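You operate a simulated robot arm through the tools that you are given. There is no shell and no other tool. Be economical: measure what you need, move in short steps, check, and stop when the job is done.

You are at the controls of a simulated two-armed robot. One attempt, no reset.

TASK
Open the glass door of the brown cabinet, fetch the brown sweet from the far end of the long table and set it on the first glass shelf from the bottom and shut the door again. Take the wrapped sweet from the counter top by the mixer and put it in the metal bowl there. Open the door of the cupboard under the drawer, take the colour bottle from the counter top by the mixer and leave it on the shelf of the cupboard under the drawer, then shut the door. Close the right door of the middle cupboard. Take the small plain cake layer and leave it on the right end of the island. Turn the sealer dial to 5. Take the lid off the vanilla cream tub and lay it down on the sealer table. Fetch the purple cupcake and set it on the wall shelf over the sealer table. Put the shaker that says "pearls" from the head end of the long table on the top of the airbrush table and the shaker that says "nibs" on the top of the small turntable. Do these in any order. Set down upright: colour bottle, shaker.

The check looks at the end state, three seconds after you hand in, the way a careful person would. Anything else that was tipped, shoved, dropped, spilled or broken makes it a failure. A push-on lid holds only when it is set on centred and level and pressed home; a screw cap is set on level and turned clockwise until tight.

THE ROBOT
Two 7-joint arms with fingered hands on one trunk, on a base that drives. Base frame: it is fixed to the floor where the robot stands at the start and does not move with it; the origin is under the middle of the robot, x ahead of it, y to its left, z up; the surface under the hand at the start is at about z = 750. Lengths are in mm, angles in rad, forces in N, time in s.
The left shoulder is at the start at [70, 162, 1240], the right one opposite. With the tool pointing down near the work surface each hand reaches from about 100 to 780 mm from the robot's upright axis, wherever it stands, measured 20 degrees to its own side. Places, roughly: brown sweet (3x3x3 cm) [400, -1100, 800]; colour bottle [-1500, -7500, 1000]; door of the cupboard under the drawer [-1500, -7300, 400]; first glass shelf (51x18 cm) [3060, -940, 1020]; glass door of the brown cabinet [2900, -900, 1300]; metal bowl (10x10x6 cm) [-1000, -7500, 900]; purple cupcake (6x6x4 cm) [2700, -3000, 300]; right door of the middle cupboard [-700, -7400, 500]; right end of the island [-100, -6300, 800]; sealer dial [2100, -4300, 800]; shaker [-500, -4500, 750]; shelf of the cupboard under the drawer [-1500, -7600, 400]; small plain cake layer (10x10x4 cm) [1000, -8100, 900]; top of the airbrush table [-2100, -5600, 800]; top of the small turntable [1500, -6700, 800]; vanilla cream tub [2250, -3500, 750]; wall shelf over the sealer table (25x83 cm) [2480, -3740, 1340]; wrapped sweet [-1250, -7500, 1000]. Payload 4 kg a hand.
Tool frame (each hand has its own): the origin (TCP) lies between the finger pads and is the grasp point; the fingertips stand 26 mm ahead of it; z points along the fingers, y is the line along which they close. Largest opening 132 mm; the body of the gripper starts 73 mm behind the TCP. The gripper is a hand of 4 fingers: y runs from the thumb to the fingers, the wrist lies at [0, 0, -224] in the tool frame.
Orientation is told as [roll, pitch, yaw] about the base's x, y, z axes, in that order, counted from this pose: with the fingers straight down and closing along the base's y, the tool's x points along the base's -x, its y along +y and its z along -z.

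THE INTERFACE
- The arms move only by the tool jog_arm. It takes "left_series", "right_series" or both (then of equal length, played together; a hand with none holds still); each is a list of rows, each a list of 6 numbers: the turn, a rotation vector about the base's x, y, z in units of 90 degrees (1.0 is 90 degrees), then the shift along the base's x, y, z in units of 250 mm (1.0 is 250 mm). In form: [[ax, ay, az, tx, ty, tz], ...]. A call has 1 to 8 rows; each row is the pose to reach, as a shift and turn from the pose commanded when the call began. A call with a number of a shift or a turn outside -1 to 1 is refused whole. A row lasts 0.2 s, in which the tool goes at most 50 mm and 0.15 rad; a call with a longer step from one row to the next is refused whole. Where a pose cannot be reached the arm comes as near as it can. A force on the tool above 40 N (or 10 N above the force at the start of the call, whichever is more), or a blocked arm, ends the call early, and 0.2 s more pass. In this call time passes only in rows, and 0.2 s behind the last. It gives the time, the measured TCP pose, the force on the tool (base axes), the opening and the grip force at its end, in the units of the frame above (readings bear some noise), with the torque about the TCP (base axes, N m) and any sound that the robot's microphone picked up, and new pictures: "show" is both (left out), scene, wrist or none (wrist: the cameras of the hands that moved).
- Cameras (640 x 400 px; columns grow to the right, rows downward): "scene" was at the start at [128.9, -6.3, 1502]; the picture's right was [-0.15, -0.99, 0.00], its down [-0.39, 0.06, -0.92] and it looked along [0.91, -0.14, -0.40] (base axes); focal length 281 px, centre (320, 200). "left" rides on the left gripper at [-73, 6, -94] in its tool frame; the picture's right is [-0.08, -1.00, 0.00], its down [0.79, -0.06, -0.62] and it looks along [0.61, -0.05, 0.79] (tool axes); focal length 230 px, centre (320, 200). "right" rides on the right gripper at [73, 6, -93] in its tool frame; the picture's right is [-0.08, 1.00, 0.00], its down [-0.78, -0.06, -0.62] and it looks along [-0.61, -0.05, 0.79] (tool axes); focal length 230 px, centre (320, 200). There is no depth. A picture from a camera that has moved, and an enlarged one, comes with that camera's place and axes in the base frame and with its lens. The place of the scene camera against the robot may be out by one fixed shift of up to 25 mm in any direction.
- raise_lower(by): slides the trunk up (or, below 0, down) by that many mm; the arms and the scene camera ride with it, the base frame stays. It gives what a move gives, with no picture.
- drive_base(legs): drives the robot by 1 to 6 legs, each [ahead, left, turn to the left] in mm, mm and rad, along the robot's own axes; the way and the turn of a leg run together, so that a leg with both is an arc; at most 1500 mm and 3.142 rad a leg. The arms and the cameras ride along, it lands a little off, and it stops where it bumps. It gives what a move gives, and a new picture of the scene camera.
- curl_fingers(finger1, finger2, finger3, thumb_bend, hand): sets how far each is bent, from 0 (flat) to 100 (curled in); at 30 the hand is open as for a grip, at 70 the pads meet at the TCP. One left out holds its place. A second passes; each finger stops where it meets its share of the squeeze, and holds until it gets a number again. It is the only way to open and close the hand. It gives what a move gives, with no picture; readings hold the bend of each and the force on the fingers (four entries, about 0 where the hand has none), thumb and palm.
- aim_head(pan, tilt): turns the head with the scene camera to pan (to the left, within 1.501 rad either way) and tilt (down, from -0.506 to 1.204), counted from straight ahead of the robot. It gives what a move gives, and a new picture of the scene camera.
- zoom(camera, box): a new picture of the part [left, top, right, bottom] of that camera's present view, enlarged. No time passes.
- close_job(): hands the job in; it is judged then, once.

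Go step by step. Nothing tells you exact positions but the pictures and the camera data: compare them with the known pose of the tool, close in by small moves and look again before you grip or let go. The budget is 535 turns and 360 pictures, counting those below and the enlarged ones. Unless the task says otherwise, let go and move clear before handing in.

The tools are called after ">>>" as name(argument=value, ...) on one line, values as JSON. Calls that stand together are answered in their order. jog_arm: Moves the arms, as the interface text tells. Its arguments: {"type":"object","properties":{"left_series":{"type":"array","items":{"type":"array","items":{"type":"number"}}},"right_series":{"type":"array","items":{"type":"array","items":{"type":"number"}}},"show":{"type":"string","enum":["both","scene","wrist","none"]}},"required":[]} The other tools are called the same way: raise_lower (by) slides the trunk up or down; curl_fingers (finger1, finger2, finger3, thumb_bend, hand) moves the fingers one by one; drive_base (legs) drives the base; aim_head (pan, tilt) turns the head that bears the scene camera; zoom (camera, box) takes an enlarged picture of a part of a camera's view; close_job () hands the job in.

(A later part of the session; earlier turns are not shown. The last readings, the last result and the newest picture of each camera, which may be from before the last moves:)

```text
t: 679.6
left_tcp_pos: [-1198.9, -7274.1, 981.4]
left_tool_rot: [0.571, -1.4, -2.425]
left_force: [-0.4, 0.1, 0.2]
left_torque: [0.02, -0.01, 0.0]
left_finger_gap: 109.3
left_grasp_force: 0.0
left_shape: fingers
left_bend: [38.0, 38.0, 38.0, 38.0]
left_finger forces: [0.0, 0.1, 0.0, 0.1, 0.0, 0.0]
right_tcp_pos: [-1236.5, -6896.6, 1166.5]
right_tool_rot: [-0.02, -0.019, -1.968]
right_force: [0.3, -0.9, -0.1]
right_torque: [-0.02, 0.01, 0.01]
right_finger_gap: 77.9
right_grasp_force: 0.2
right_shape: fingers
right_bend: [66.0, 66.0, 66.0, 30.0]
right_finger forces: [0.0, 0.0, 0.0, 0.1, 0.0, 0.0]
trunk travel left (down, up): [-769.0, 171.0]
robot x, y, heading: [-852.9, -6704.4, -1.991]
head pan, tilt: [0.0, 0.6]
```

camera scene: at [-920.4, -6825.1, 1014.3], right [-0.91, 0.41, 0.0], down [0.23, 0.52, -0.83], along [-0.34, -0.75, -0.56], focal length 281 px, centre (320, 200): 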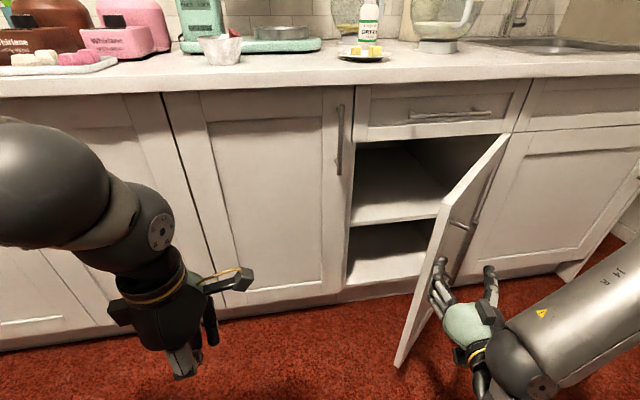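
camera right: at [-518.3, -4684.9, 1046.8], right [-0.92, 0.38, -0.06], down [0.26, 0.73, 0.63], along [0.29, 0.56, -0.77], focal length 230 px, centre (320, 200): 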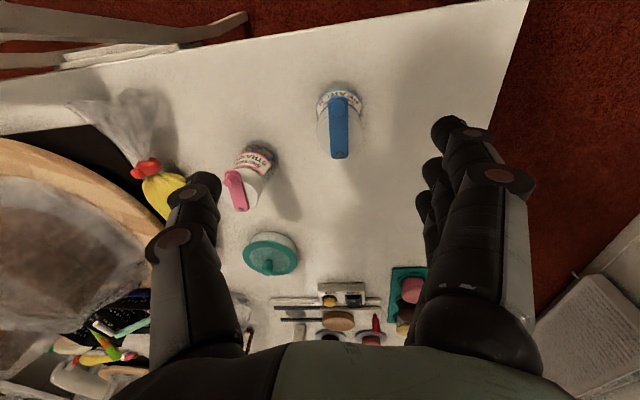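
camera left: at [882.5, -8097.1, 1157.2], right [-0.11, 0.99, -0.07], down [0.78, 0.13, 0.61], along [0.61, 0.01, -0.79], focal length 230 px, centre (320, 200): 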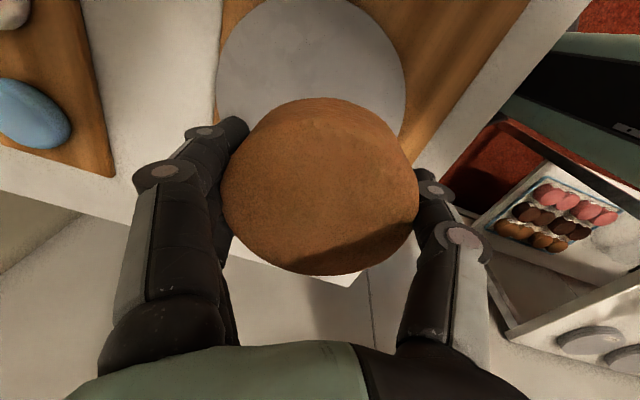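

>>> drive_base(legs=[[225, -55, 0]])

>>> zoom(camera="left", box=[0, 0, 640, 400])

```text
t: 681.4
left_tcp_pos: [-1340.1, -7458.9, 982.6]
left_tool_rot: [0.572, -1.399, -2.426]
left_force: [0.0, 0.2, 0.7]
left_torque: [0.03, -0.03, 0.01]
left_finger_gap: 109.4
left_grasp_force: 0.0
left_shape: fingers
left_bend: [38.0, 38.0, 38.0, 38.0]
left_finger forces: [0.1, 0.0, 0.0, 0.0, 0.0, 0.0]
right_tcp_pos: [-1377.5, -7081.1, 1167.1]
right_tool_rot: [-0.023, -0.019, -1.969]
right_force: [-0.3, -0.3, -0.2]
right_torque: [-0.01, 0.01, 0.02]
right_finger_gap: 78.1
right_grasp_force: 0.1
right_shape: fingers
right_bend: [66.0, 66.0, 66.0, 30.0]
right_finger forces: [0.0, 0.0, 0.0, 0.0, 0.0, 0.1]
trunk travel left (down, up): [-769.0, 171.0]
robot x, y, heading: [-995.6, -6895.9, -1.991]
head pan, tilt: [0.0, 0.6]
camera scene: at [-1062.9, -7010.2, 1534.4], right [-0.91, 0.41, 0.0], down [0.23, 0.52, -0.83], along [-0.34, -0.75, -0.56], focal length 281 px, centre (320, 200)
```

scene: 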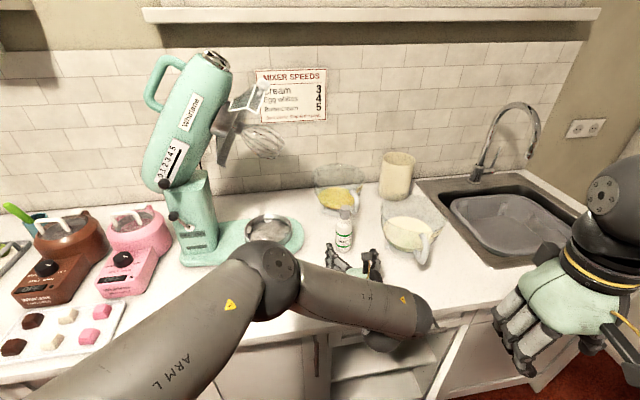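

```text
1.00 times, centred on (320, 200) of left (not enlarged: the box is as wide or as high as the picture)
camera zoom: at [-1320.9, -7378.4, 1068.6], right [-0.96, 0.27, -0.02], down [0.21, 0.69, -0.69], along [-0.18, -0.67, -0.72], focal length 230 px, centre (320, 200)
```

zoom: 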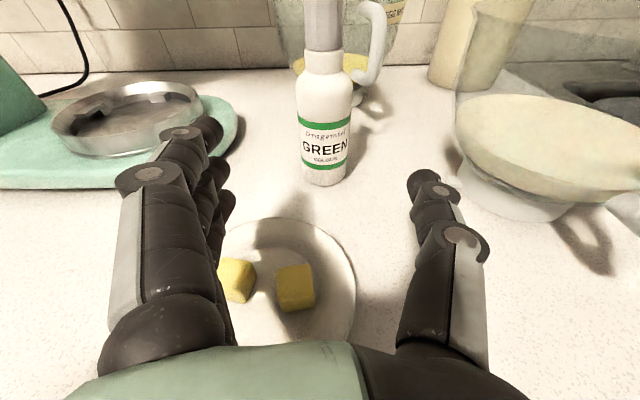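

The bottle (GREEN) is straight ahead. I move in 110 mm and grip it.

>>> drive_base(legs=[[108, 10, 0]])

>>> curl_fingers(hand="left", finger1=66, finger2=66, finger3=66, thumb_bend=66)

>>> zoom(camera="left", box=[0, 0, 640, 400])

```text
t: 682.6
left_tcp_pos: [-1354.8, -7555.0, 978.8]
left_tool_rot: [0.581, -1.397, -2.432]
left_force: [0.2, 0.3, 0.1]
left_torque: [-0.03, -0.01, 0.03]
left_finger_gap: 109.9
left_grasp_force: 0.1
left_shape: fingers
left_bend: [38.0, 38.0, 38.0, 38.0]
left_finger forces: [0.1, 0.0, 0.1, 0.0, 0.0, 0.0]
right_tcp_pos: [-1393.9, -7179.3, 1164.9]
right_tool_rot: [-0.016, -0.017, -1.966]
right_force: [-0.5, 0.7, 0.3]
right_torque: [0.01, -0.06, -0.02]
right_finger_gap: 77.7
right_grasp_force: 0.0
right_shape: fingers
right_bend: [66.0, 66.0, 66.0, 30.0]
right_finger forces: [0.0, 0.0, 0.0, 0.1, 0.0, 0.1]
trunk travel left (down, up): [-769.0, 171.0]
robot x, y, heading: [-1005.1, -6984.5, -1.985]
head pan, tilt: [0.0, 0.6]
camera scene: at [-1080.2, -7107.3, 1533.8], right [-0.91, 0.41, 0.0], down [0.23, 0.52, -0.82], along [-0.33, -0.75, -0.57], focal length 281 px, centre (320, 200)
```

scene: 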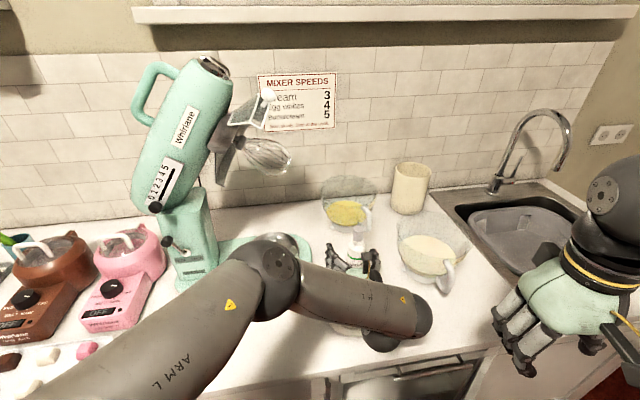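

```text
t: 683.6
left_tcp_pos: [-1351.3, -7554.5, 982.9]
left_tool_rot: [0.579, -1.401, -2.429]
left_force: [0.3, 0.3, 5.3]
left_torque: [-0.15, -0.08, 0.01]
left_finger_gap: 49.5
left_grasp_force: 13.7
left_shape: fingers
left_bend: [59.0, 59.0, 61.0, 59.0]
left_finger forces: [5.8, 5.3, 3.7, 0.1, 13.6, 0.1]
right_tcp_pos: [-1388.6, -7175.3, 1166.7]
right_tool_rot: [-0.021, -0.018, -1.965]
right_force: [-0.7, -0.3, -0.2]
right_torque: [0.02, 0.01, -0.02]
right_finger_gap: 78.0
right_grasp_force: 0.1
right_shape: fingers
right_bend: [66.0, 66.0, 66.0, 30.0]
right_finger forces: [0.1, 0.0, 0.0, 0.1, 0.0, 0.1]
trunk travel left (down, up): [-769.0, 171.0]
robot x, y, heading: [-1002.4, -6990.3, -1.985]
head pan, tilt: [0.0, 0.6]
```

```text
1.00 times, centred on (320, 200) of left (not enlarged: the box is as wide or as high as the picture)
camera zoom: at [-1331.9, -7473.7, 1068.6], right [-0.96, 0.27, -0.02], down [0.21, 0.69, -0.69], along [-0.18, -0.67, -0.72], focal length 230 px, centre (320, 200)
```

zoom: 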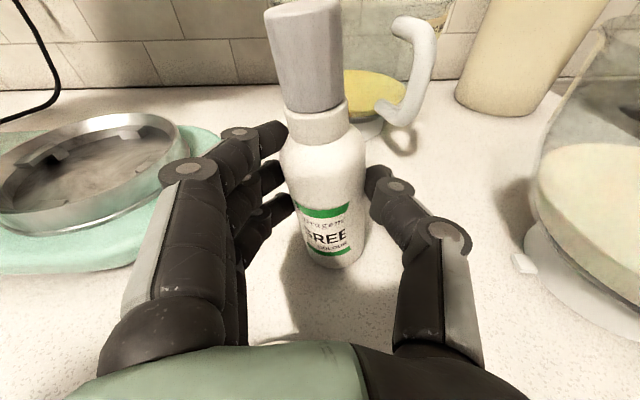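

The bottle is gripped. I lift it, and lower the right hand toward the inside of the half-open door to push it wider.

>>> raise_lower(by=70)

>>> curl_fingers(hand="right", thumb_bend=68)

>>> jog_arm(right_series=[[0, 0, 0, 0, 0, -0.16], [0, 0, 0, 0, 0, -0.32], [0, 0, 0, 0, 0, -0.48], [0, 0, 0, 0, 0, -0.64], [0, 0, 0, 0, 0, -0.8], [0, 0, 0, 0, 0, -0.96]], show="none")

>>> zoom(camera="right", box=[0, 0, 640, 400])

```text
t: 684.6
left_tcp_pos: [-1350.7, -7554.8, 1050.5]
left_tool_rot: [0.568, -1.399, -2.419]
left_force: [0.5, 0.3, -0.9]
left_torque: [0.01, 0.0, 0.01]
left_finger_gap: 49.5
left_grasp_force: 14.2
left_shape: fingers
left_bend: [59.0, 59.0, 62.0, 59.0]
left_finger forces: [5.6, 5.7, 3.4, 0.0, 13.9, 0.1]
right_tcp_pos: [-1389.0, -7178.4, 1236.6]
right_tool_rot: [-0.022, -0.02, -1.965]
right_force: [-0.8, 0.3, 0.5]
right_torque: [-0.03, -0.03, -0.04]
right_finger_gap: 77.6
right_grasp_force: 0.1
right_shape: fingers
right_bend: [66.0, 66.0, 66.0, 30.0]
right_finger forces: [0.1, 0.1, 0.0, 0.0, 0.1, 0.1]
trunk travel left (down, up): [-839.0, 101.0]
robot x, y, heading: [-1004.6, -6986.4, -1.989]
head pan, tilt: [0.0, 0.6]
```

```text
t: 685.6
left_tcp_pos: [-1349.6, -7554.8, 1051.1]
left_tool_rot: [0.571, -1.4, -2.42]
left_force: [0.2, -0.7, -1.6]
left_torque: [0.05, -0.01, 0.04]
left_finger_gap: 49.6
left_grasp_force: 13.9
left_shape: fingers
left_bend: [59.0, 59.0, 62.0, 59.0]
left_finger forces: [5.6, 5.7, 3.5, 0.0, 13.8, 0.0]
right_tcp_pos: [-1388.5, -7178.0, 1237.5]
right_tool_rot: [-0.021, -0.019, -1.966]
right_force: [0.8, 1.4, 0.4]
right_torque: [0.02, 0.02, 0.0]
right_finger_gap: 20.8
right_grasp_force: 0.0
right_shape: fingers
right_bend: [66.0, 66.0, 66.0, 68.0]
right_finger forces: [0.0, 0.1, 0.1, 0.0, 0.0, 0.0]
trunk travel left (down, up): [-839.0, 101.0]
robot x, y, heading: [-1003.2, -6985.8, -1.991]
head pan, tilt: [0.0, 0.6]
```

```text
t: 687.0
left_tcp_pos: [-1350.2, -7557.2, 1049.4]
left_tool_rot: [0.558, -1.397, -2.409]
left_force: [1.2, -0.6, -1.3]
left_torque: [0.05, 0.01, 0.01]
left_finger_gap: 49.6
left_grasp_force: 14.6
left_shape: fingers
left_bend: [59.0, 59.0, 62.0, 59.0]
left_finger forces: [5.5, 5.6, 3.3, 0.0, 13.6, 0.0]
right_tcp_pos: [-1385.8, -7180.8, 995.3]
right_tool_rot: [-0.022, -0.019, -1.966]
right_force: [0.4, -0.7, 0.9]
right_torque: [0.02, 0.05, 0.03]
right_finger_gap: 20.8
right_grasp_force: 0.0
right_shape: fingers
right_bend: [66.0, 66.0, 66.0, 68.0]
right_finger forces: [0.0, 0.1, 0.1, 0.0, 0.0, 0.0]
right hand out of reach, approached as far as the arm can: row 1, 2, 3, 4
trunk travel left (down, up): [-839.0, 101.0]
robot x, y, heading: [-1004.5, -6987.6, -1.987]
head pan, tilt: [0.0, 0.6]
```

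```text
1.00 times, centred on (320, 200) of right (not enlarged: the box is as wide or as high as the picture)
camera zoom: at [-1350.5, -7114.3, 1089.1], right [0.89, -0.46, -0.02], down [-0.34, -0.7, 0.63], along [-0.3, -0.56, -0.77], focal length 230 px, centre (320, 200)
```

zoom: 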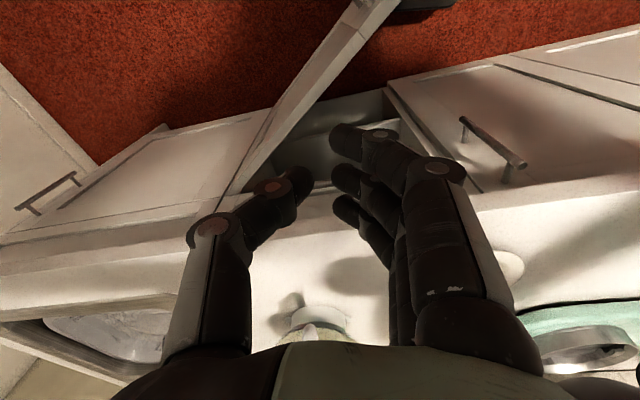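

>>> jog_arm(right_series=[[-0.06, 0.027, 0, 0.02, -0.06, 0.0], [-0.12, 0.053, 0, 0.04, -0.12, 0.0], [-0.18, 0.08, 0, 0.06, -0.18, -0.05], [-0.24, 0.107, 0, 0.08, -0.22, -0.2], [-0.24, 0.107, 0, 0.08, -0.22, -0.38], [-0.24, 0.107, 0, 0.08, -0.22, -0.56], [-0.24, 0.107, 0, 0.08, -0.22, -0.74], [-0.24, 0.107, 0, 0.08, -0.22, -0.92]], show="wrist")

```text
t: 688.9
left_tcp_pos: [-1352.8, -7554.2, 1052.3]
left_tool_rot: [0.575, -1.397, -2.423]
left_force: [-0.2, 0.3, -0.8]
left_torque: [0.02, -0.01, 0.02]
left_finger_gap: 49.4
left_grasp_force: 14.2
left_shape: fingers
left_bend: [59.0, 59.0, 62.0, 59.0]
left_finger forces: [5.3, 5.7, 3.4, 0.0, 13.7, 0.1]
right_tcp_pos: [-1427.0, -7226.8, 918.9]
right_tool_rot: [-0.029, -0.431, -1.964]
right_force: [-1.0, -0.1, 1.4]
right_torque: [0.0, -0.01, 0.0]
right_finger_gap: 20.7
right_grasp_force: 0.1
right_shape: fingers
right_bend: [66.0, 66.0, 66.0, 68.0]
right_finger forces: [0.1, 0.0, 0.0, 0.0, 0.1, 0.1]
right hand out of reach, approached as far as the arm can: row 4, 5, 6, 7, 8
trunk travel left (down, up): [-839.0, 101.0]
robot x, y, heading: [-1007.0, -6986.6, -1.993]
head pan, tilt: [0.0, 0.6]
camera right: at [-1378.6, -7132.6, 973.5], right [0.89, -0.46, 0.0], down [-0.21, -0.4, 0.89], along [-0.41, -0.79, -0.46], focal length 230 px, centre (320, 200)
```

right: 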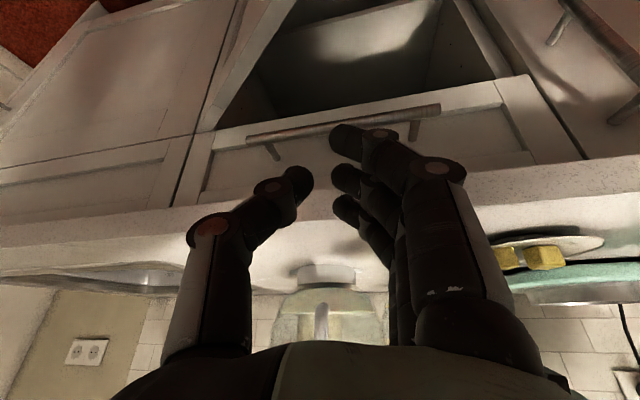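

>>> jog_arm(left_series=[[0, 0, 0, 0.02, 0.04, 0.16], [0, 0, 0, 0.04, 0.08, 0.32], [0, 0, 0, 0.06, 0.12, 0.48], [0, 0, 0, 0.08, 0.16, 0.64], [0, 0, 0, 0.1, 0.2, 0.8]], show="none")

```text
t: 690.0
left_tcp_pos: [-1326.3, -7506.6, 1251.8]
left_tool_rot: [0.571, -1.399, -2.418]
left_force: [0.0, -0.8, -1.0]
left_torque: [0.0, -0.01, -0.05]
left_finger_gap: 48.3
left_grasp_force: 12.8
left_shape: fingers
left_bend: [60.0, 59.0, 62.0, 60.0]
left_finger forces: [4.7, 5.3, 3.1, 0.0, 12.6, 0.0]
right_tcp_pos: [-1426.6, -7227.0, 919.7]
right_tool_rot: [-0.031, -0.429, -1.964]
right_force: [1.1, 0.4, 0.3]
right_torque: [0.0, -0.02, 0.01]
right_finger_gap: 20.6
right_grasp_force: 0.0
right_shape: fingers
right_bend: [66.0, 66.0, 66.0, 68.0]
right_finger forces: [0.0, 0.0, 0.0, 0.0, 0.0, 0.0]
trunk travel left (down, up): [-839.0, 101.0]
robot x, y, heading: [-1002.0, -6987.1, -1.988]
head pan, tilt: [0.0, 0.6]
```

>>> raise_lower(by=-130)

>>> raise_lower(by=-95)

>>> zoom(camera="right", box=[0, 0, 640, 400])

```text
t: 691.6
left_tcp_pos: [-1327.1, -7506.3, 1121.7]
left_tool_rot: [0.57, -1.4, -2.42]
left_force: [-0.6, 0.2, -1.4]
left_torque: [0.01, -0.04, -0.02]
left_finger_gap: 48.5
left_grasp_force: 12.3
left_shape: fingers
left_bend: [60.0, 59.0, 62.0, 60.0]
left_finger forces: [4.6, 5.2, 3.1, 0.0, 12.6, 0.0]
right_tcp_pos: [-1424.9, -7228.4, 788.3]
right_tool_rot: [-0.031, -0.431, -1.964]
right_force: [0.3, -0.8, 0.0]
right_torque: [-0.01, 0.01, 0.03]
right_finger_gap: 20.9
right_grasp_force: 0.0
right_shape: fingers
right_bend: [66.0, 66.0, 66.0, 68.0]
right_finger forces: [0.1, 0.1, 0.1, 0.0, 0.1, 0.0]
trunk travel left (down, up): [-709.0, 231.0]
robot x, y, heading: [-1004.2, -6986.7, -1.985]
head pan, tilt: [0.0, 0.6]
```

```text
t: 692.6
left_tcp_pos: [-1325.4, -7507.4, 1043.4]
left_tool_rot: [0.559, -1.397, -2.409]
left_force: [-0.4, -0.6, -0.9]
left_torque: [0.05, -0.01, -0.01]
left_finger_gap: 48.5
left_grasp_force: 13.1
left_shape: fingers
left_bend: [60.0, 59.0, 62.0, 60.0]
left_finger forces: [4.5, 5.2, 3.1, 0.0, 12.5, 0.0]
right_tcp_pos: [-1422.1, -7240.9, 717.6]
right_tool_rot: [-0.022, -0.452, -1.963]
right_force: [8.5, -7.1, 8.2]
right_torque: [0.2, 0.25, -0.01]
right_finger_gap: 16.8
right_grasp_force: 6.4
right_shape: fingers
right_bend: [66.0, 66.0, 66.0, 71.0]
right_finger forces: [0.0, 0.0, 0.0, 0.0, 12.1, 0.0]
trunk travel left (down, up): [-633.0, 307.0]
robot x, y, heading: [-1006.3, -6984.2, -1.988]
head pan, tilt: [0.0, 0.6]
stopped: the force on the tool passed its limit at 50 N (the readings are from after the stop); the commanded pose is now the measured one
```

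```text
1.00 times, centred on (320, 200) of right (not enlarged: the box is as wide or as high as the picture)
camera zoom: at [-1375.1, -7143.2, 770.4], right [0.89, -0.46, 0.01], down [-0.21, -0.38, 0.9], along [-0.4, -0.8, -0.44], focal length 230 px, centre (320, 200)
```

zoom: 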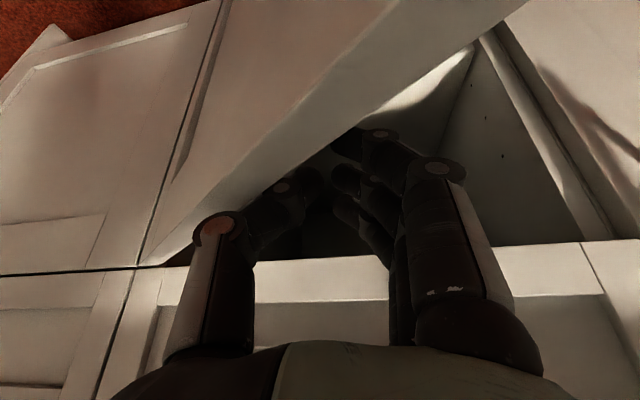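

The right hand is inside the door. I push it wider by moving the base out and to the right.

>>> drive_base(legs=[[-60, -100, 0], [-60, -120, 0]])

```text
t: 693.3
left_tcp_pos: [-1327.6, -7503.2, 1045.1]
left_tool_rot: [0.569, -1.397, -2.418]
left_force: [-0.9, -0.7, -1.9]
left_torque: [0.05, -0.02, -0.01]
left_finger_gap: 48.4
left_grasp_force: 13.5
left_shape: fingers
left_bend: [60.0, 59.0, 62.0, 60.0]
left_finger forces: [4.6, 5.2, 3.1, 0.1, 12.6, 0.0]
right_tcp_pos: [-1423.9, -7236.9, 719.2]
right_tool_rot: [-0.017, -0.461, -1.965]
right_force: [3.4, -4.9, 5.0]
right_torque: [0.11, 0.14, 0.01]
right_finger_gap: 18.3
right_grasp_force: 4.0
right_shape: fingers
right_bend: [66.0, 66.0, 66.0, 69.0]
right_finger forces: [0.1, 0.0, 0.0, 0.1, 7.5, 0.0]
trunk travel left (down, up): [-633.0, 307.0]
robot x, y, heading: [-1006.1, -6983.8, -1.986]
head pan, tilt: [0.0, 0.6]
stopped in leg 1: the robot was blocked; the commanded pose is now the measured one
camera scene: at [-1075.0, -7102.9, 1398.4], right [-0.91, 0.4, 0.0], down [0.23, 0.52, -0.83], along [-0.33, -0.75, -0.56], focal length 281 px, centre (320, 200)
```

scene: 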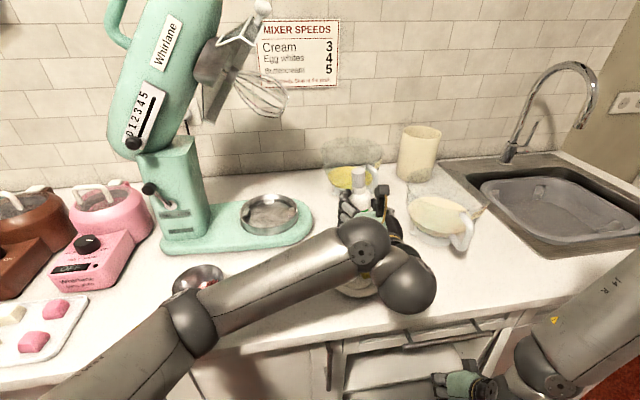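

>>> jog_arm(right_series=[[0, 0, 0, -0.03, 0.08, 0], [0, 0, 0, -0.06, 0.16, 0], [0, 0, 0, -0.1, 0.24, 0], [0, 0, 0, -0.14, 0.32, 0], [0, 0, 0, -0.19, 0.4, 0], [0, 0, 0, -0.24, 0.48, 0]], show="none")

```text
t: 693.8
left_tcp_pos: [-1324.7, -7504.0, 1046.0]
left_tool_rot: [0.57, -1.401, -2.414]
left_force: [-0.7, 1.4, -0.7]
left_torque: [0.03, -0.05, -0.01]
left_finger_gap: 48.5
left_grasp_force: 12.5
left_shape: fingers
left_bend: [60.0, 59.0, 62.0, 60.0]
left_finger forces: [4.6, 5.2, 3.0, 0.0, 12.6, 0.1]
right_tcp_pos: [-1431.0, -7226.8, 725.5]
right_tool_rot: [-0.004, -0.489, -1.969]
right_force: [8.2, -11.1, 9.6]
right_torque: [0.08, 0.15, 0.07]
right_finger_gap: 14.7
right_grasp_force: 7.4
right_shape: fingers
right_bend: [66.0, 66.0, 66.0, 71.0]
right_finger forces: [0.0, 0.1, 0.0, 0.0, 15.9, 0.0]
trunk travel left (down, up): [-633.0, 307.0]
robot x, y, heading: [-1005.6, -6984.5, -1.984]
head pan, tilt: [0.0, 0.6]
stopped in row 2 (right hand): the force on the tool passed its limit at 49 N (the readings are from after the stop); the commanded pose is now the measured one
```

>>> drive_base(legs=[[-45, 75, 0]])

>>> jog_arm(right_series=[[0, 0, 0, -0.03, 0.07, 0], [0, 0, 0, -0.06, 0.14, 0], [0, 0, 0, -0.1, 0.21, 0], [0, 0, 0, -0.14, 0.28, 0], [0, 0, 0, -0.19, 0.35, 0], [0, 0, 0, -0.24, 0.42, 0], [0, 0, 0, -0.3, 0.48, 0], [0, 0, 0, -0.36, 0.54, 0]], show="none")

```text
t: 694.9
left_tcp_pos: [-1237.4, -7494.7, 1045.4]
left_tool_rot: [0.565, -1.397, -2.411]
left_force: [0.9, 0.3, -1.3]
left_torque: [0.0, 0.01, 0.0]
left_finger_gap: 48.4
left_grasp_force: 12.8
left_shape: fingers
left_bend: [60.0, 59.0, 62.0, 60.0]
left_finger forces: [4.7, 5.3, 3.0, 0.0, 12.6, 0.0]
right_tcp_pos: [-1344.6, -7214.5, 724.1]
right_tool_rot: [-0.012, -0.481, -1.968]
right_force: [-0.5, -0.1, 0.1]
right_torque: [0.02, 0.0, 0.04]
right_finger_gap: 20.2
right_grasp_force: 0.1
right_shape: fingers
right_bend: [66.0, 66.0, 66.0, 68.0]
right_finger forces: [0.0, 0.0, 0.1, 0.0, 0.0, 0.0]
trunk travel left (down, up): [-633.0, 307.0]
robot x, y, heading: [-921.9, -6975.5, -1.98]
head pan, tilt: [0.0, 0.6]
camera scene: at [-986.4, -7093.4, 1398.4], right [-0.92, 0.4, 0.0], down [0.23, 0.52, -0.83], along [-0.33, -0.76, -0.56], focal length 281 px, centre (320, 200)
```

scene: 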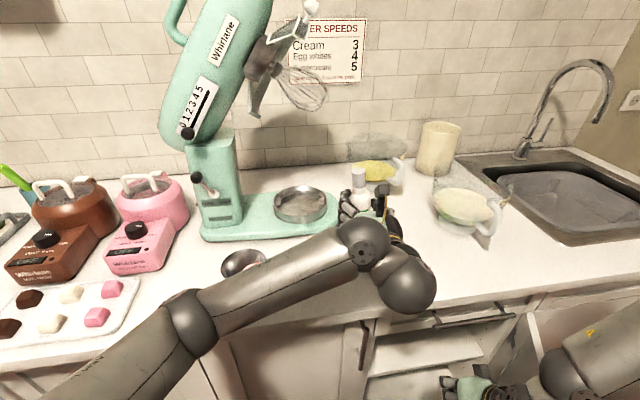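

```text
t: 696.7
left_tcp_pos: [-1238.8, -7494.1, 1045.2]
left_tool_rot: [0.571, -1.398, -2.416]
left_force: [0.7, -0.2, -0.8]
left_torque: [0.05, -0.02, -0.02]
left_finger_gap: 48.2
left_grasp_force: 12.4
left_shape: fingers
left_bend: [60.0, 59.0, 62.0, 60.0]
left_finger forces: [4.7, 5.3, 3.2, 0.1, 12.6, 0.0]
right_tcp_pos: [-1435.9, -7079.4, 723.0]
right_tool_rot: [-0.008, -0.481, -1.967]
right_force: [-0.6, -0.7, 0.2]
right_torque: [-0.02, 0.0, -0.01]
right_finger_gap: 20.0
right_grasp_force: 0.1
right_shape: fingers
right_bend: [66.0, 66.0, 66.0, 68.0]
right_finger forces: [0.1, 0.0, 0.0, 0.0, 0.0, 0.1]
trunk travel left (down, up): [-633.0, 307.0]
robot x, y, heading: [-918.2, -6976.4, -1.987]
head pan, tilt: [0.0, 0.6]
```

>>> jog_arm(right_series=[[0, 0, 0, -0.08, 0.05, 0], [0, 0, 0, -0.16, 0.1, 0], [0, 0, 0, -0.24, 0.14, 0], [0, 0, 0, -0.32, 0.18, 0], [0, 0, 0, -0.4, 0.2, 0]], show="wrist")

```text
t: 697.9
left_tcp_pos: [-1239.1, -7495.2, 1045.8]
left_tool_rot: [0.571, -1.397, -2.414]
left_force: [0.4, -0.9, -2.0]
left_torque: [0.0, 0.0, 0.01]
left_finger_gap: 48.3
left_grasp_force: 12.7
left_shape: fingers
left_bend: [60.0, 59.0, 62.0, 60.0]
left_finger forces: [4.6, 5.2, 3.2, 0.1, 12.6, 0.0]
right_tcp_pos: [-1535.8, -7030.6, 723.2]
right_tool_rot: [-0.009, -0.482, -1.967]
right_force: [-0.5, -0.7, -0.2]
right_torque: [0.0, 0.02, -0.03]
right_finger_gap: 20.3
right_grasp_force: 0.1
right_shape: fingers
right_bend: [66.0, 66.0, 66.0, 68.0]
right_finger forces: [0.0, 0.1, 0.0, 0.1, 0.1, 0.1]
trunk travel left (down, up): [-633.0, 307.0]
robot x, y, heading: [-919.9, -6972.7, -1.981]
head pan, tilt: [0.0, 0.6]
camera right: at [-1487.6, -6932.1, 773.4], right [0.89, -0.45, 0.03], down [-0.21, -0.36, 0.91], along [-0.4, -0.82, -0.41], focal length 230 px, centre (320, 200)
```

right: 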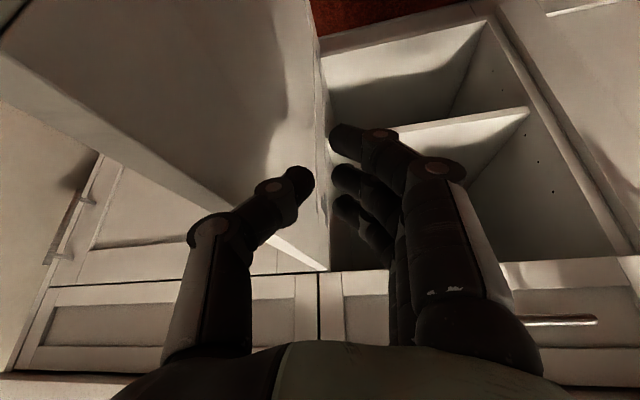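

The door is wide open and the shelf visible. I raise the right hand a bit, back off with the bottle and lower the trunk so the left hand can enter.

>>> jog_arm(right_series=[[0, 0, 0, 0, 0.05, 0.18], [0, 0, 0, 0, 0.1, 0.36], [0, 0, 0, 0, 0.12, 0.54], [0, 0, 0, 0, 0.12, 0.72]], show="none")

>>> drive_base(legs=[[-247, -33, 0]])

>>> raise_lower(by=-400)

```text
t: 698.9
left_tcp_pos: [-1236.0, -7495.0, 1046.5]
left_tool_rot: [0.562, -1.4, -2.405]
left_force: [0.0, -0.5, -0.5]
left_torque: [0.03, -0.02, -0.02]
left_finger_gap: 48.4
left_grasp_force: 12.3
left_shape: fingers
left_bend: [60.0, 59.0, 62.0, 60.0]
left_finger forces: [4.6, 5.2, 3.2, 0.0, 12.6, 0.0]
right_tcp_pos: [-1533.7, -6999.3, 903.8]
right_tool_rot: [-0.011, -0.48, -1.967]
right_force: [0.3, -0.6, -0.2]
right_torque: [0.01, 0.03, -0.06]
right_finger_gap: 20.1
right_grasp_force: 0.1
right_shape: fingers
right_bend: [66.0, 66.0, 66.0, 68.0]
right_finger forces: [0.0, 0.0, 0.0, 0.0, 0.0, 0.1]
trunk travel left (down, up): [-633.0, 307.0]
robot x, y, heading: [-919.9, -6975.0, -1.985]
head pan, tilt: [0.0, 0.6]
```

```text
t: 700.7
left_tcp_pos: [-1166.7, -7253.2, 1045.6]
left_tool_rot: [0.567, -1.398, -2.415]
left_force: [0.5, 0.6, -0.5]
left_torque: [0.05, -0.07, -0.01]
left_finger_gap: 48.2
left_grasp_force: 13.2
left_shape: fingers
left_bend: [60.0, 59.0, 62.0, 60.0]
left_finger forces: [4.7, 5.1, 3.2, 0.0, 12.7, 0.0]
right_tcp_pos: [-1465.9, -6757.8, 902.7]
right_tool_rot: [-0.012, -0.482, -1.969]
right_force: [-0.9, -0.2, -0.8]
right_torque: [-0.03, 0.0, -0.01]
right_finger_gap: 20.3
right_grasp_force: 0.0
right_shape: fingers
right_bend: [66.0, 66.0, 66.0, 68.0]
right_finger forces: [0.0, 0.0, 0.0, 0.0, 0.0, 0.0]
trunk travel left (down, up): [-633.0, 307.0]
robot x, y, heading: [-848.6, -6732.3, -1.987]
head pan, tilt: [0.0, 0.6]
camera scene: at [-916.7, -6851.2, 1398.4], right [-0.92, 0.4, 0.0], down [0.23, 0.52, -0.82], along [-0.33, -0.76, -0.57], focal length 281 px, centre (320, 200)
```

scene: 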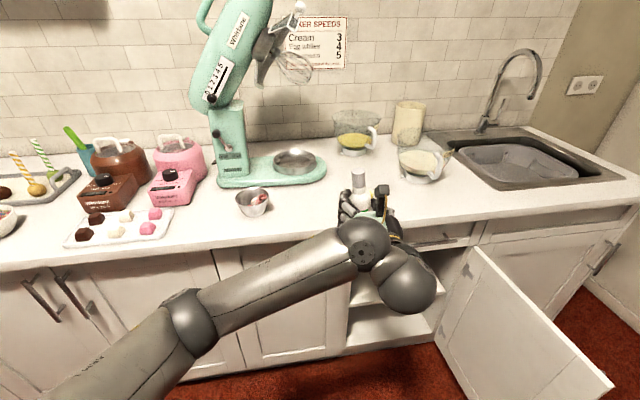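

```text
t: 704.5
left_tcp_pos: [-1167.3, -7251.4, 645.7]
left_tool_rot: [0.567, -1.399, -2.414]
left_force: [-0.7, 0.5, -2.1]
left_torque: [0.03, -0.01, -0.01]
left_finger_gap: 48.0
left_grasp_force: 12.8
left_shape: fingers
left_bend: [60.0, 59.0, 62.0, 60.0]
left_finger forces: [4.7, 5.2, 3.2, 0.1, 12.5, 0.0]
right_tcp_pos: [-1465.6, -6756.9, 502.3]
right_tool_rot: [-0.011, -0.48, -1.969]
right_force: [0.2, 0.6, 0.0]
right_torque: [0.01, 0.05, 0.02]
right_finger_gap: 20.3
right_grasp_force: 0.0
right_shape: fingers
right_bend: [66.0, 66.0, 66.0, 68.0]
right_finger forces: [0.0, 0.0, 0.0, 0.0, 0.1, 0.0]
trunk travel left (down, up): [-233.0, 707.0]
robot x, y, heading: [-847.2, -6733.3, -1.983]
head pan, tilt: [0.0, 0.6]
```

>>> raise_lower(by=-45)

>>> drive_base(legs=[[43, -225, 0], [90, 10, 0]])

>>> zoom(camera="left", box=[0, 0, 640, 400])

```text
t: 705.4
left_tcp_pos: [-1167.9, -7251.6, 599.4]
left_tool_rot: [0.566, -1.398, -2.414]
left_force: [0.2, -0.3, -1.4]
left_torque: [0.04, -0.02, -0.02]
left_finger_gap: 48.1
left_grasp_force: 13.0
left_shape: fingers
left_bend: [60.0, 59.0, 62.0, 60.0]
left_finger forces: [4.8, 5.1, 3.2, 0.0, 12.6, 0.0]
right_tcp_pos: [-1464.3, -6756.5, 457.5]
right_tool_rot: [-0.011, -0.483, -1.969]
right_force: [0.8, 0.3, -0.5]
right_torque: [0.0, -0.01, 0.01]
right_finger_gap: 20.2
right_grasp_force: 0.0
right_shape: fingers
right_bend: [66.0, 66.0, 66.0, 68.0]
right_finger forces: [0.0, 0.0, 0.0, 0.1, 0.1, 0.0]
trunk travel left (down, up): [-188.0, 752.0]
robot x, y, heading: [-845.0, -6733.2, -1.985]
head pan, tilt: [0.0, 0.6]
```

```text
t: 707.8
left_tcp_pos: [-1413.9, -7289.4, 598.5]
left_tool_rot: [0.567, -1.398, -2.416]
left_force: [0.0, -0.3, -2.2]
left_torque: [0.0, -0.02, 0.0]
left_finger_gap: 48.3
left_grasp_force: 12.5
left_shape: fingers
left_bend: [60.0, 59.0, 62.0, 60.0]
left_finger forces: [4.7, 5.2, 3.2, 0.1, 12.7, 0.1]
right_tcp_pos: [-1711.6, -6794.3, 458.5]
right_tool_rot: [-0.011, -0.48, -1.97]
right_force: [0.0, 0.3, 0.3]
right_torque: [0.0, 0.03, -0.01]
right_finger_gap: 20.4
right_grasp_force: 0.0
right_shape: fingers
right_bend: [66.0, 66.0, 66.0, 68.0]
right_finger forces: [0.0, 0.1, 0.1, 0.0, 0.0, 0.0]
trunk travel left (down, up): [-188.0, 752.0]
robot x, y, heading: [-1097.8, -6771.5, -1.986]
head pan, tilt: [0.0, 0.6]
camera scene: at [-1162.8, -6889.0, 953.3], right [-0.91, 0.4, 0.0], down [0.23, 0.52, -0.82], along [-0.33, -0.75, -0.57], focal length 281 px, centre (320, 200)
```

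scene: 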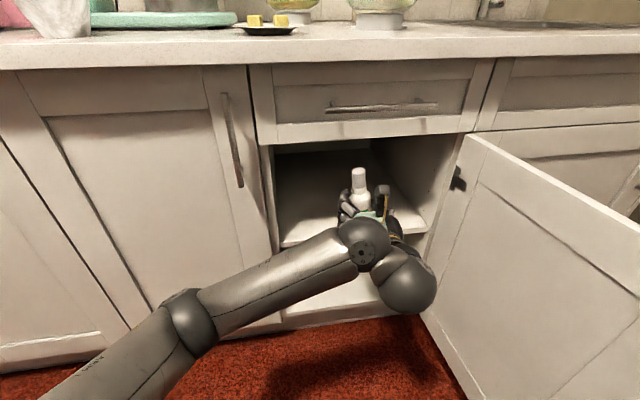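

```text
1.00 times, centred on (320, 200) of left (not enlarged: the box is as wide or as high as the picture)
camera zoom: at [-1395.3, -7209.2, 686.8], right [-0.96, 0.27, -0.02], down [0.21, 0.69, -0.69], along [-0.17, -0.67, -0.72], focal length 230 px, centre (320, 200)
```

zoom: 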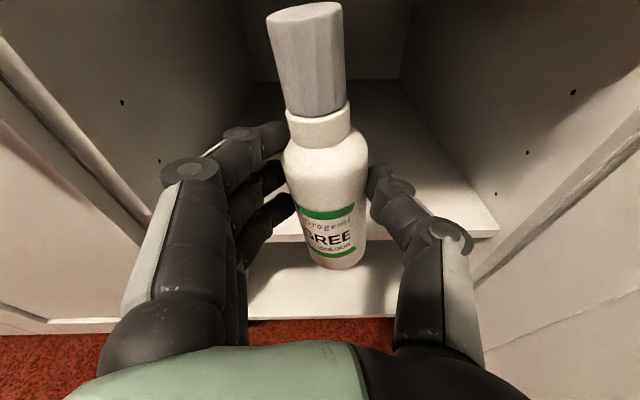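

The shelf edge is recessed ~80 mm at z≈438. I go in further with base and arm, then lower.

>>> drive_base(legs=[[90, 12, 0]])

>>> jog_arm(left_series=[[0, 0, 0, -0.03, -0.1, 0], [0, 0, 0, -0.06, -0.2, 0], [0, 0, 0, -0.085, -0.29, 0]], show="none")

>>> raise_lower(by=-60)

>>> zoom(camera="left", box=[0, 0, 640, 400])

```text
t: 708.9
left_tcp_pos: [-1440.6, -7376.6, 600.8]
left_tool_rot: [0.568, -1.399, -2.413]
left_force: [0.1, 0.3, -1.6]
left_torque: [0.04, -0.01, 0.01]
left_finger_gap: 48.2
left_grasp_force: 12.6
left_shape: fingers
left_bend: [60.0, 59.0, 62.0, 60.0]
left_finger forces: [4.6, 5.3, 3.2, 0.0, 12.6, 0.0]
right_tcp_pos: [-1736.4, -6882.7, 457.6]
right_tool_rot: [-0.011, -0.48, -1.969]
right_force: [-0.4, 0.0, 0.0]
right_torque: [-0.02, 0.05, -0.01]
right_finger_gap: 20.2
right_grasp_force: 0.1
right_shape: fingers
right_bend: [66.0, 66.0, 66.0, 68.0]
right_finger forces: [0.0, 0.0, 0.1, 0.1, 0.1, 0.0]
trunk travel left (down, up): [-188.0, 752.0]
robot x, y, heading: [-1119.8, -6854.8, -1.987]
head pan, tilt: [0.0, 0.6]
camera scene: at [-1187.9, -6976.1, 953.3], right [-0.91, 0.4, 0.0], down [0.23, 0.52, -0.82], along [-0.33, -0.75, -0.57], focal length 281 px, centre (320, 200)
```

scene: 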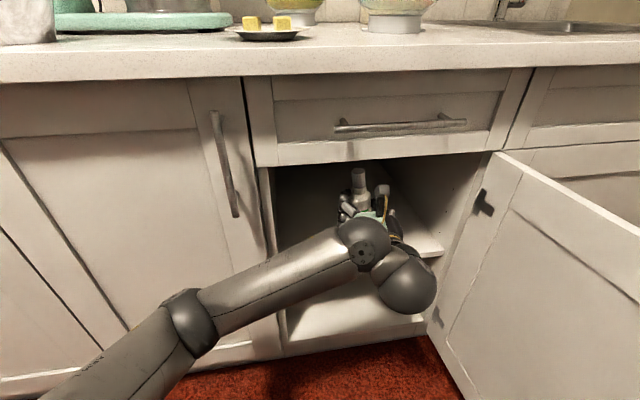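

```text
t: 709.7
left_tcp_pos: [-1460.1, -7450.2, 599.9]
left_tool_rot: [0.568, -1.396, -2.417]
left_force: [-0.1, 0.3, -1.7]
left_torque: [0.02, -0.02, -0.04]
left_finger_gap: 48.1
left_grasp_force: 12.8
left_shape: fingers
left_bend: [60.0, 59.0, 62.0, 60.0]
left_finger forces: [4.6, 5.3, 3.2, 0.0, 12.5, 0.1]
right_tcp_pos: [-1736.7, -6880.3, 458.6]
right_tool_rot: [-0.011, -0.479, -1.969]
right_force: [-0.2, -0.4, -0.3]
right_torque: [0.02, 0.0, 0.0]
right_finger_gap: 20.6
right_grasp_force: 0.2
right_shape: fingers
right_bend: [66.0, 66.0, 66.0, 68.0]
right_finger forces: [0.0, 0.0, 0.0, 0.0, 0.1, 0.0]
trunk travel left (down, up): [-188.0, 752.0]
robot x, y, heading: [-1120.2, -6854.9, -1.989]
head pan, tilt: [0.0, 0.6]
```

```text
t: 710.7
left_tcp_pos: [-1460.6, -7449.8, 538.3]
left_tool_rot: [0.568, -1.398, -2.417]
left_force: [0.2, 0.2, -1.1]
left_torque: [0.03, -0.04, 0.01]
left_finger_gap: 48.2
left_grasp_force: 13.4
left_shape: fingers
left_bend: [60.0, 59.0, 62.0, 60.0]
left_finger forces: [4.6, 5.2, 3.2, 0.0, 12.5, 0.0]
right_tcp_pos: [-1736.9, -6881.9, 398.8]
right_tool_rot: [-0.01, -0.481, -1.969]
right_force: [-0.3, 0.0, -0.3]
right_torque: [0.01, 0.01, 0.0]
right_finger_gap: 20.5
right_grasp_force: 0.1
right_shape: fingers
right_bend: [66.0, 66.0, 66.0, 68.0]
right_finger forces: [0.1, 0.1, 0.1, 0.1, 0.1, 0.0]
trunk travel left (down, up): [-128.0, 812.0]
robot x, y, heading: [-1117.6, -6857.4, -1.984]
head pan, tilt: [0.0, 0.6]
```

```text
1.00 times, centred on (320, 200) of left (not enlarged: the box is as wide or as high as the picture)
camera zoom: at [-1441.6, -7368.6, 626.8], right [-0.96, 0.27, -0.02], down [0.21, 0.69, -0.69], along [-0.17, -0.67, -0.72], focal length 230 px, centre (320, 200)
```

zoom: 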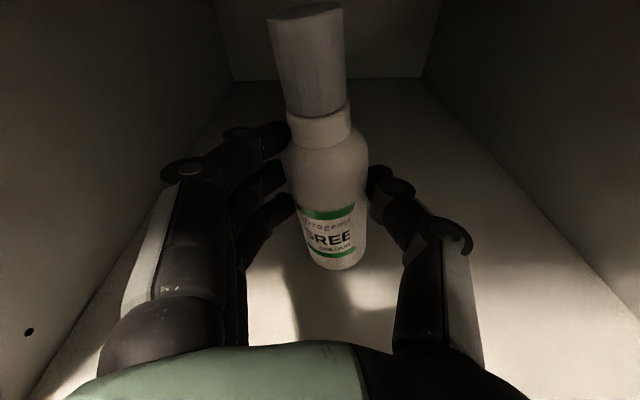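

>>> raise_lower(by=-14)

>>> raise_lower(by=-7)

>>> raise_lower(by=-6)

```text
t: 711.3
left_tcp_pos: [-1460.9, -7448.5, 528.7]
left_tool_rot: [0.573, -1.404, -2.418]
left_force: [-1.4, -0.3, 12.4]
left_torque: [-0.26, 0.13, -0.05]
left_finger_gap: 48.6
left_grasp_force: 14.1
left_shape: fingers
left_bend: [60.0, 59.0, 62.0, 60.0]
left_finger forces: [5.7, 4.7, 2.9, 0.0, 14.5, 0.1]
right_tcp_pos: [-1736.0, -6880.5, 384.3]
right_tool_rot: [-0.011, -0.482, -1.97]
right_force: [0.2, -0.7, 0.2]
right_torque: [-0.01, -0.02, 0.0]
right_finger_gap: 20.5
right_grasp_force: 0.1
right_shape: fingers
right_bend: [66.0, 66.0, 66.0, 68.0]
right_finger forces: [0.0, 0.0, 0.0, 0.1, 0.0, 0.0]
trunk travel left (down, up): [-114.0, 826.0]
robot x, y, heading: [-1118.4, -6855.4, -1.981]
head pan, tilt: [0.0, 0.6]
```

```text
t: 711.9
left_tcp_pos: [-1460.9, -7448.0, 520.3]
left_tool_rot: [0.572, -1.4, -2.422]
left_force: [-2.3, 0.5, 16.7]
left_torque: [-0.3, 0.19, -0.04]
left_finger_gap: 48.2
left_grasp_force: 14.0
left_shape: fingers
left_bend: [60.0, 61.0, 62.0, 60.0]
left_finger forces: [6.5, 4.3, 3.2, 0.1, 14.0, 0.1]
right_tcp_pos: [-1736.9, -6879.7, 378.8]
right_tool_rot: [-0.01, -0.484, -1.969]
right_force: [-0.4, -0.2, -0.7]
right_torque: [-0.01, 0.01, -0.02]
right_finger_gap: 20.6
right_grasp_force: 0.1
right_shape: fingers
right_bend: [66.0, 66.0, 66.0, 68.0]
right_finger forces: [0.0, 0.0, 0.0, 0.0, 0.0, 0.0]
trunk travel left (down, up): [-107.0, 833.0]
robot x, y, heading: [-1119.6, -6855.2, -1.985]
head pan, tilt: [0.0, 0.6]
```

```text
t: 712.5
left_tcp_pos: [-1460.4, -7447.6, 515.8]
left_tool_rot: [0.574, -1.402, -2.418]
left_force: [-0.8, 3.2, 22.3]
left_torque: [-0.37, 0.42, -0.08]
left_finger_gap: 50.7
left_grasp_force: 17.0
left_shape: fingers
left_bend: [59.0, 61.0, 62.0, 60.0]
left_finger forces: [6.3, 5.5, 4.1, 0.1, 18.1, 0.1]
right_tcp_pos: [-1736.4, -6880.8, 372.7]
right_tool_rot: [-0.011, -0.484, -1.969]
right_force: [0.3, -0.1, -0.4]
right_torque: [-0.01, -0.04, 0.02]
right_finger_gap: 20.1
right_grasp_force: 0.0
right_shape: fingers
right_bend: [66.0, 66.0, 66.0, 68.0]
right_finger forces: [0.0, 0.0, 0.1, 0.0, 0.0, 0.1]
trunk travel left (down, up): [-101.0, 839.0]
robot x, y, heading: [-1118.3, -6853.7, -1.992]
head pan, tilt: [0.0, 0.6]
```

>>> curl_fingers(hand="left", finger1=38, finger2=38, finger3=38, thumb_bend=38)

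>>> drive_base(legs=[[-150, -21, 0]])

>>> zoom(camera="left", box=[0, 0, 640, 400])

```text
t: 713.5
left_tcp_pos: [-1460.7, -7448.9, 512.3]
left_tool_rot: [0.57, -1.398, -2.415]
left_force: [0.8, -0.5, 0.2]
left_torque: [0.02, 0.0, -0.02]
left_finger_gap: 109.7
left_grasp_force: 0.1
left_shape: fingers
left_bend: [38.0, 38.0, 38.0, 38.0]
left_finger forces: [0.0, 0.0, 0.0, 0.0, 0.0, 0.0]
right_tcp_pos: [-1736.5, -6880.9, 371.6]
right_tool_rot: [-0.01, -0.482, -1.969]
right_force: [0.1, -0.1, 0.3]
right_torque: [0.02, -0.01, -0.01]
right_finger_gap: 20.5
right_grasp_force: 0.0
right_shape: fingers
right_bend: [66.0, 66.0, 66.0, 68.0]
right_finger forces: [0.0, 0.0, 0.0, 0.0, 0.0, 0.0]
trunk travel left (down, up): [-101.0, 839.0]
robot x, y, heading: [-1120.2, -6858.7, -1.992]
head pan, tilt: [0.0, 0.6]
```

```text
t: 714.8
left_tcp_pos: [-1420.3, -7302.4, 512.3]
left_tool_rot: [0.568, -1.397, -2.417]
left_force: [-0.5, 1.1, 0.2]
left_torque: [0.02, -0.01, 0.01]
left_finger_gap: 109.6
left_grasp_force: 0.0
left_shape: fingers
left_bend: [38.0, 38.0, 38.0, 38.0]
left_finger forces: [0.0, 0.0, 0.0, 0.0, 0.1, 0.0]
right_tcp_pos: [-1695.8, -6733.2, 371.6]
right_tool_rot: [-0.011, -0.482, -1.973]
right_force: [-0.9, 0.3, 0.6]
right_torque: [-0.04, -0.01, -0.02]
right_finger_gap: 20.5
right_grasp_force: 0.0
right_shape: fingers
right_bend: [66.0, 66.0, 66.0, 68.0]
right_finger forces: [0.1, 0.0, 0.1, 0.0, 0.0, 0.0]
trunk travel left (down, up): [-101.0, 839.0]
robot x, y, heading: [-1074.4, -6709.0, -1.992]
head pan, tilt: [0.0, 0.6]
camera scene: at [-1146.5, -6829.7, 866.4], right [-0.91, 0.41, 0.0], down [0.23, 0.52, -0.83], along [-0.33, -0.75, -0.56], focal length 281 px, centre (320, 200)
```

scene: 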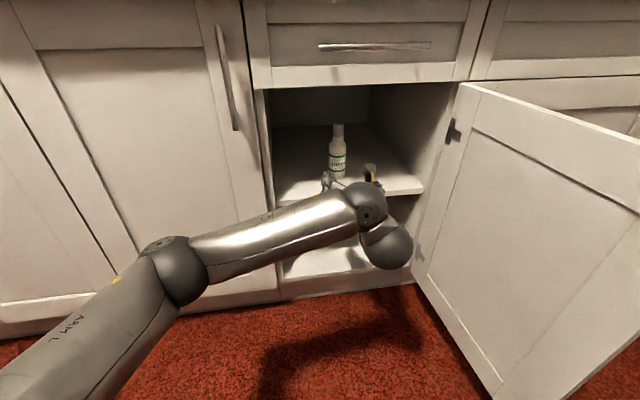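

```text
1.00 times, centred on (320, 200) of left (not enlarged: the box is as wide or as high as the picture)
camera zoom: at [-1401.1, -7222.1, 599.8], right [-0.96, 0.27, -0.02], down [0.21, 0.69, -0.69], along [-0.18, -0.67, -0.72], focal length 230 px, centre (320, 200)
```

zoom: 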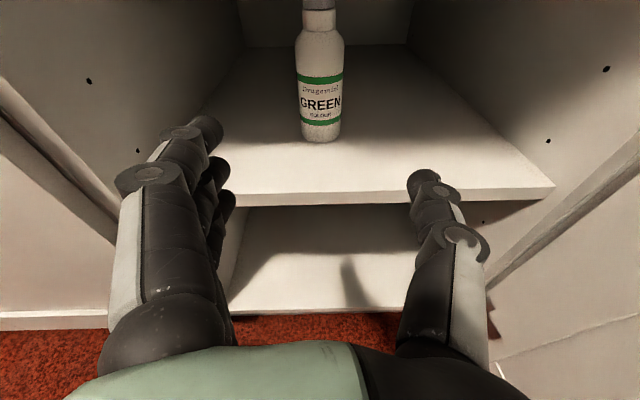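

The bottle stands on the shelf. I now pull the left hand back and turn it down, clear of the front, before closing the door.

>>> jog_arm(left_series=[[0, 0, 0, 0.04, 0.13, 0], [0, 0, 0, 0.08, 0.27, 0], [0, 0, 0, 0.12, 0.4, 0]], show="none")

>>> jog_arm(left_series=[[0.082, -0.023, 0, 0.02, 0.04, 0.0], [0.164, -0.047, 0, 0.05, 0.08, 0.0], [0.246, -0.07, 0, 0.09, 0.12, 0.0], [0.328, -0.094, 0, 0.13, 0.16, 0.0], [0.41, -0.118, 0, 0.17, 0.2, 0.0], [0.492, -0.141, 0, 0.21, 0.24, 0.0], [0.574, -0.165, 0, 0.25, 0.28, 0.0], [0.656, -0.188, 0, 0.29, 0.32, 0.0]], show="none")

>>> jog_arm(left_series=[[0.082, -0.023, 0, 0.1, 0.12, 0.0], [0.164, -0.047, 0, 0.2, 0.24, 0.0], [0.22, -0.063, 0, 0.3, 0.36, 0.0], [0.22, -0.063, 0, 0.42, 0.46, 0.0], [0.22, -0.063, 0, 0.54, 0.54, 0.0]], show="none")

```text
t: 715.6
left_tcp_pos: [-1391.1, -7201.2, 512.9]
left_tool_rot: [0.582, -1.396, -2.429]
left_force: [-0.2, 0.7, -0.2]
left_torque: [-0.03, 0.02, 0.03]
left_finger_gap: 110.1
left_grasp_force: 0.0
left_shape: fingers
left_bend: [38.0, 38.0, 38.0, 38.0]
left_finger forces: [0.0, 0.0, 0.0, 0.0, 0.0, 0.0]
right_tcp_pos: [-1694.5, -6734.6, 370.6]
right_tool_rot: [-0.011, -0.482, -1.972]
right_force: [0.3, 0.2, -0.8]
right_torque: [-0.01, 0.01, -0.03]
right_finger_gap: 20.2
right_grasp_force: 0.0
right_shape: fingers
right_bend: [66.0, 66.0, 66.0, 68.0]
right_finger forces: [0.0, 0.0, 0.0, 0.1, 0.0, 0.0]
trunk travel left (down, up): [-101.0, 839.0]
robot x, y, heading: [-1077.9, -6710.1, -1.986]
head pan, tilt: [0.0, 0.6]
```

```text
t: 717.5
left_tcp_pos: [-1340.5, -7238.5, 282.1]
left_tool_rot: [0.195, -0.488, -1.882]
left_force: [0.4, -0.9, 0.0]
left_torque: [0.01, 0.01, -0.03]
left_finger_gap: 110.0
left_grasp_force: 0.0
left_shape: fingers
left_bend: [38.0, 38.0, 38.0, 38.0]
left_finger forces: [0.0, 0.0, 0.0, 0.1, 0.0, 0.1]
left hand out of reach, approached as far as the arm can: row 2, 3, 4, 5, 6, 7, 8
right_tcp_pos: [-1695.8, -6735.0, 371.1]
right_tool_rot: [-0.012, -0.481, -1.972]
right_force: [0.3, 0.4, 0.0]
right_torque: [0.01, 0.0, 0.0]
right_finger_gap: 19.9
right_grasp_force: 0.1
right_shape: fingers
right_bend: [66.0, 66.0, 66.0, 68.0]
right_finger forces: [0.0, 0.0, 0.0, 0.0, 0.0, 0.0]
trunk travel left (down, up): [-101.0, 839.0]
robot x, y, heading: [-1078.8, -6708.3, -1.991]
head pan, tilt: [0.0, 0.6]
stopped in row 8 (left hand): the arm was blocked; the commanded pose is now the measured one
```

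```text
t: 718.6
left_tcp_pos: [-1272.9, -7231.7, 171.4]
left_tool_rot: [0.284, -0.214, -1.824]
left_force: [-0.3, -0.4, 0.3]
left_torque: [0.02, -0.02, 0.01]
left_finger_gap: 110.1
left_grasp_force: 0.0
left_shape: fingers
left_bend: [38.0, 38.0, 38.0, 38.0]
left_finger forces: [0.0, 0.1, 0.0, 0.1, 0.0, 0.0]
left hand out of reach, approached as far as the arm can: row 1, 2, 3, 4, 5
right_tcp_pos: [-1695.3, -6734.8, 370.3]
right_tool_rot: [-0.01, -0.483, -1.971]
right_force: [-0.1, 0.4, -0.8]
right_torque: [-0.02, 0.02, -0.02]
right_finger_gap: 20.4
right_grasp_force: 0.1
right_shape: fingers
right_bend: [66.0, 66.0, 66.0, 68.0]
right_finger forces: [0.1, 0.0, 0.1, 0.1, 0.0, 0.1]
trunk travel left (down, up): [-101.0, 839.0]
robot x, y, heading: [-1078.6, -6708.4, -1.987]
head pan, tilt: [0.0, 0.6]
stopped in row 5 (left hand): the arm was blocked; the commanded pose is now the measured one
```

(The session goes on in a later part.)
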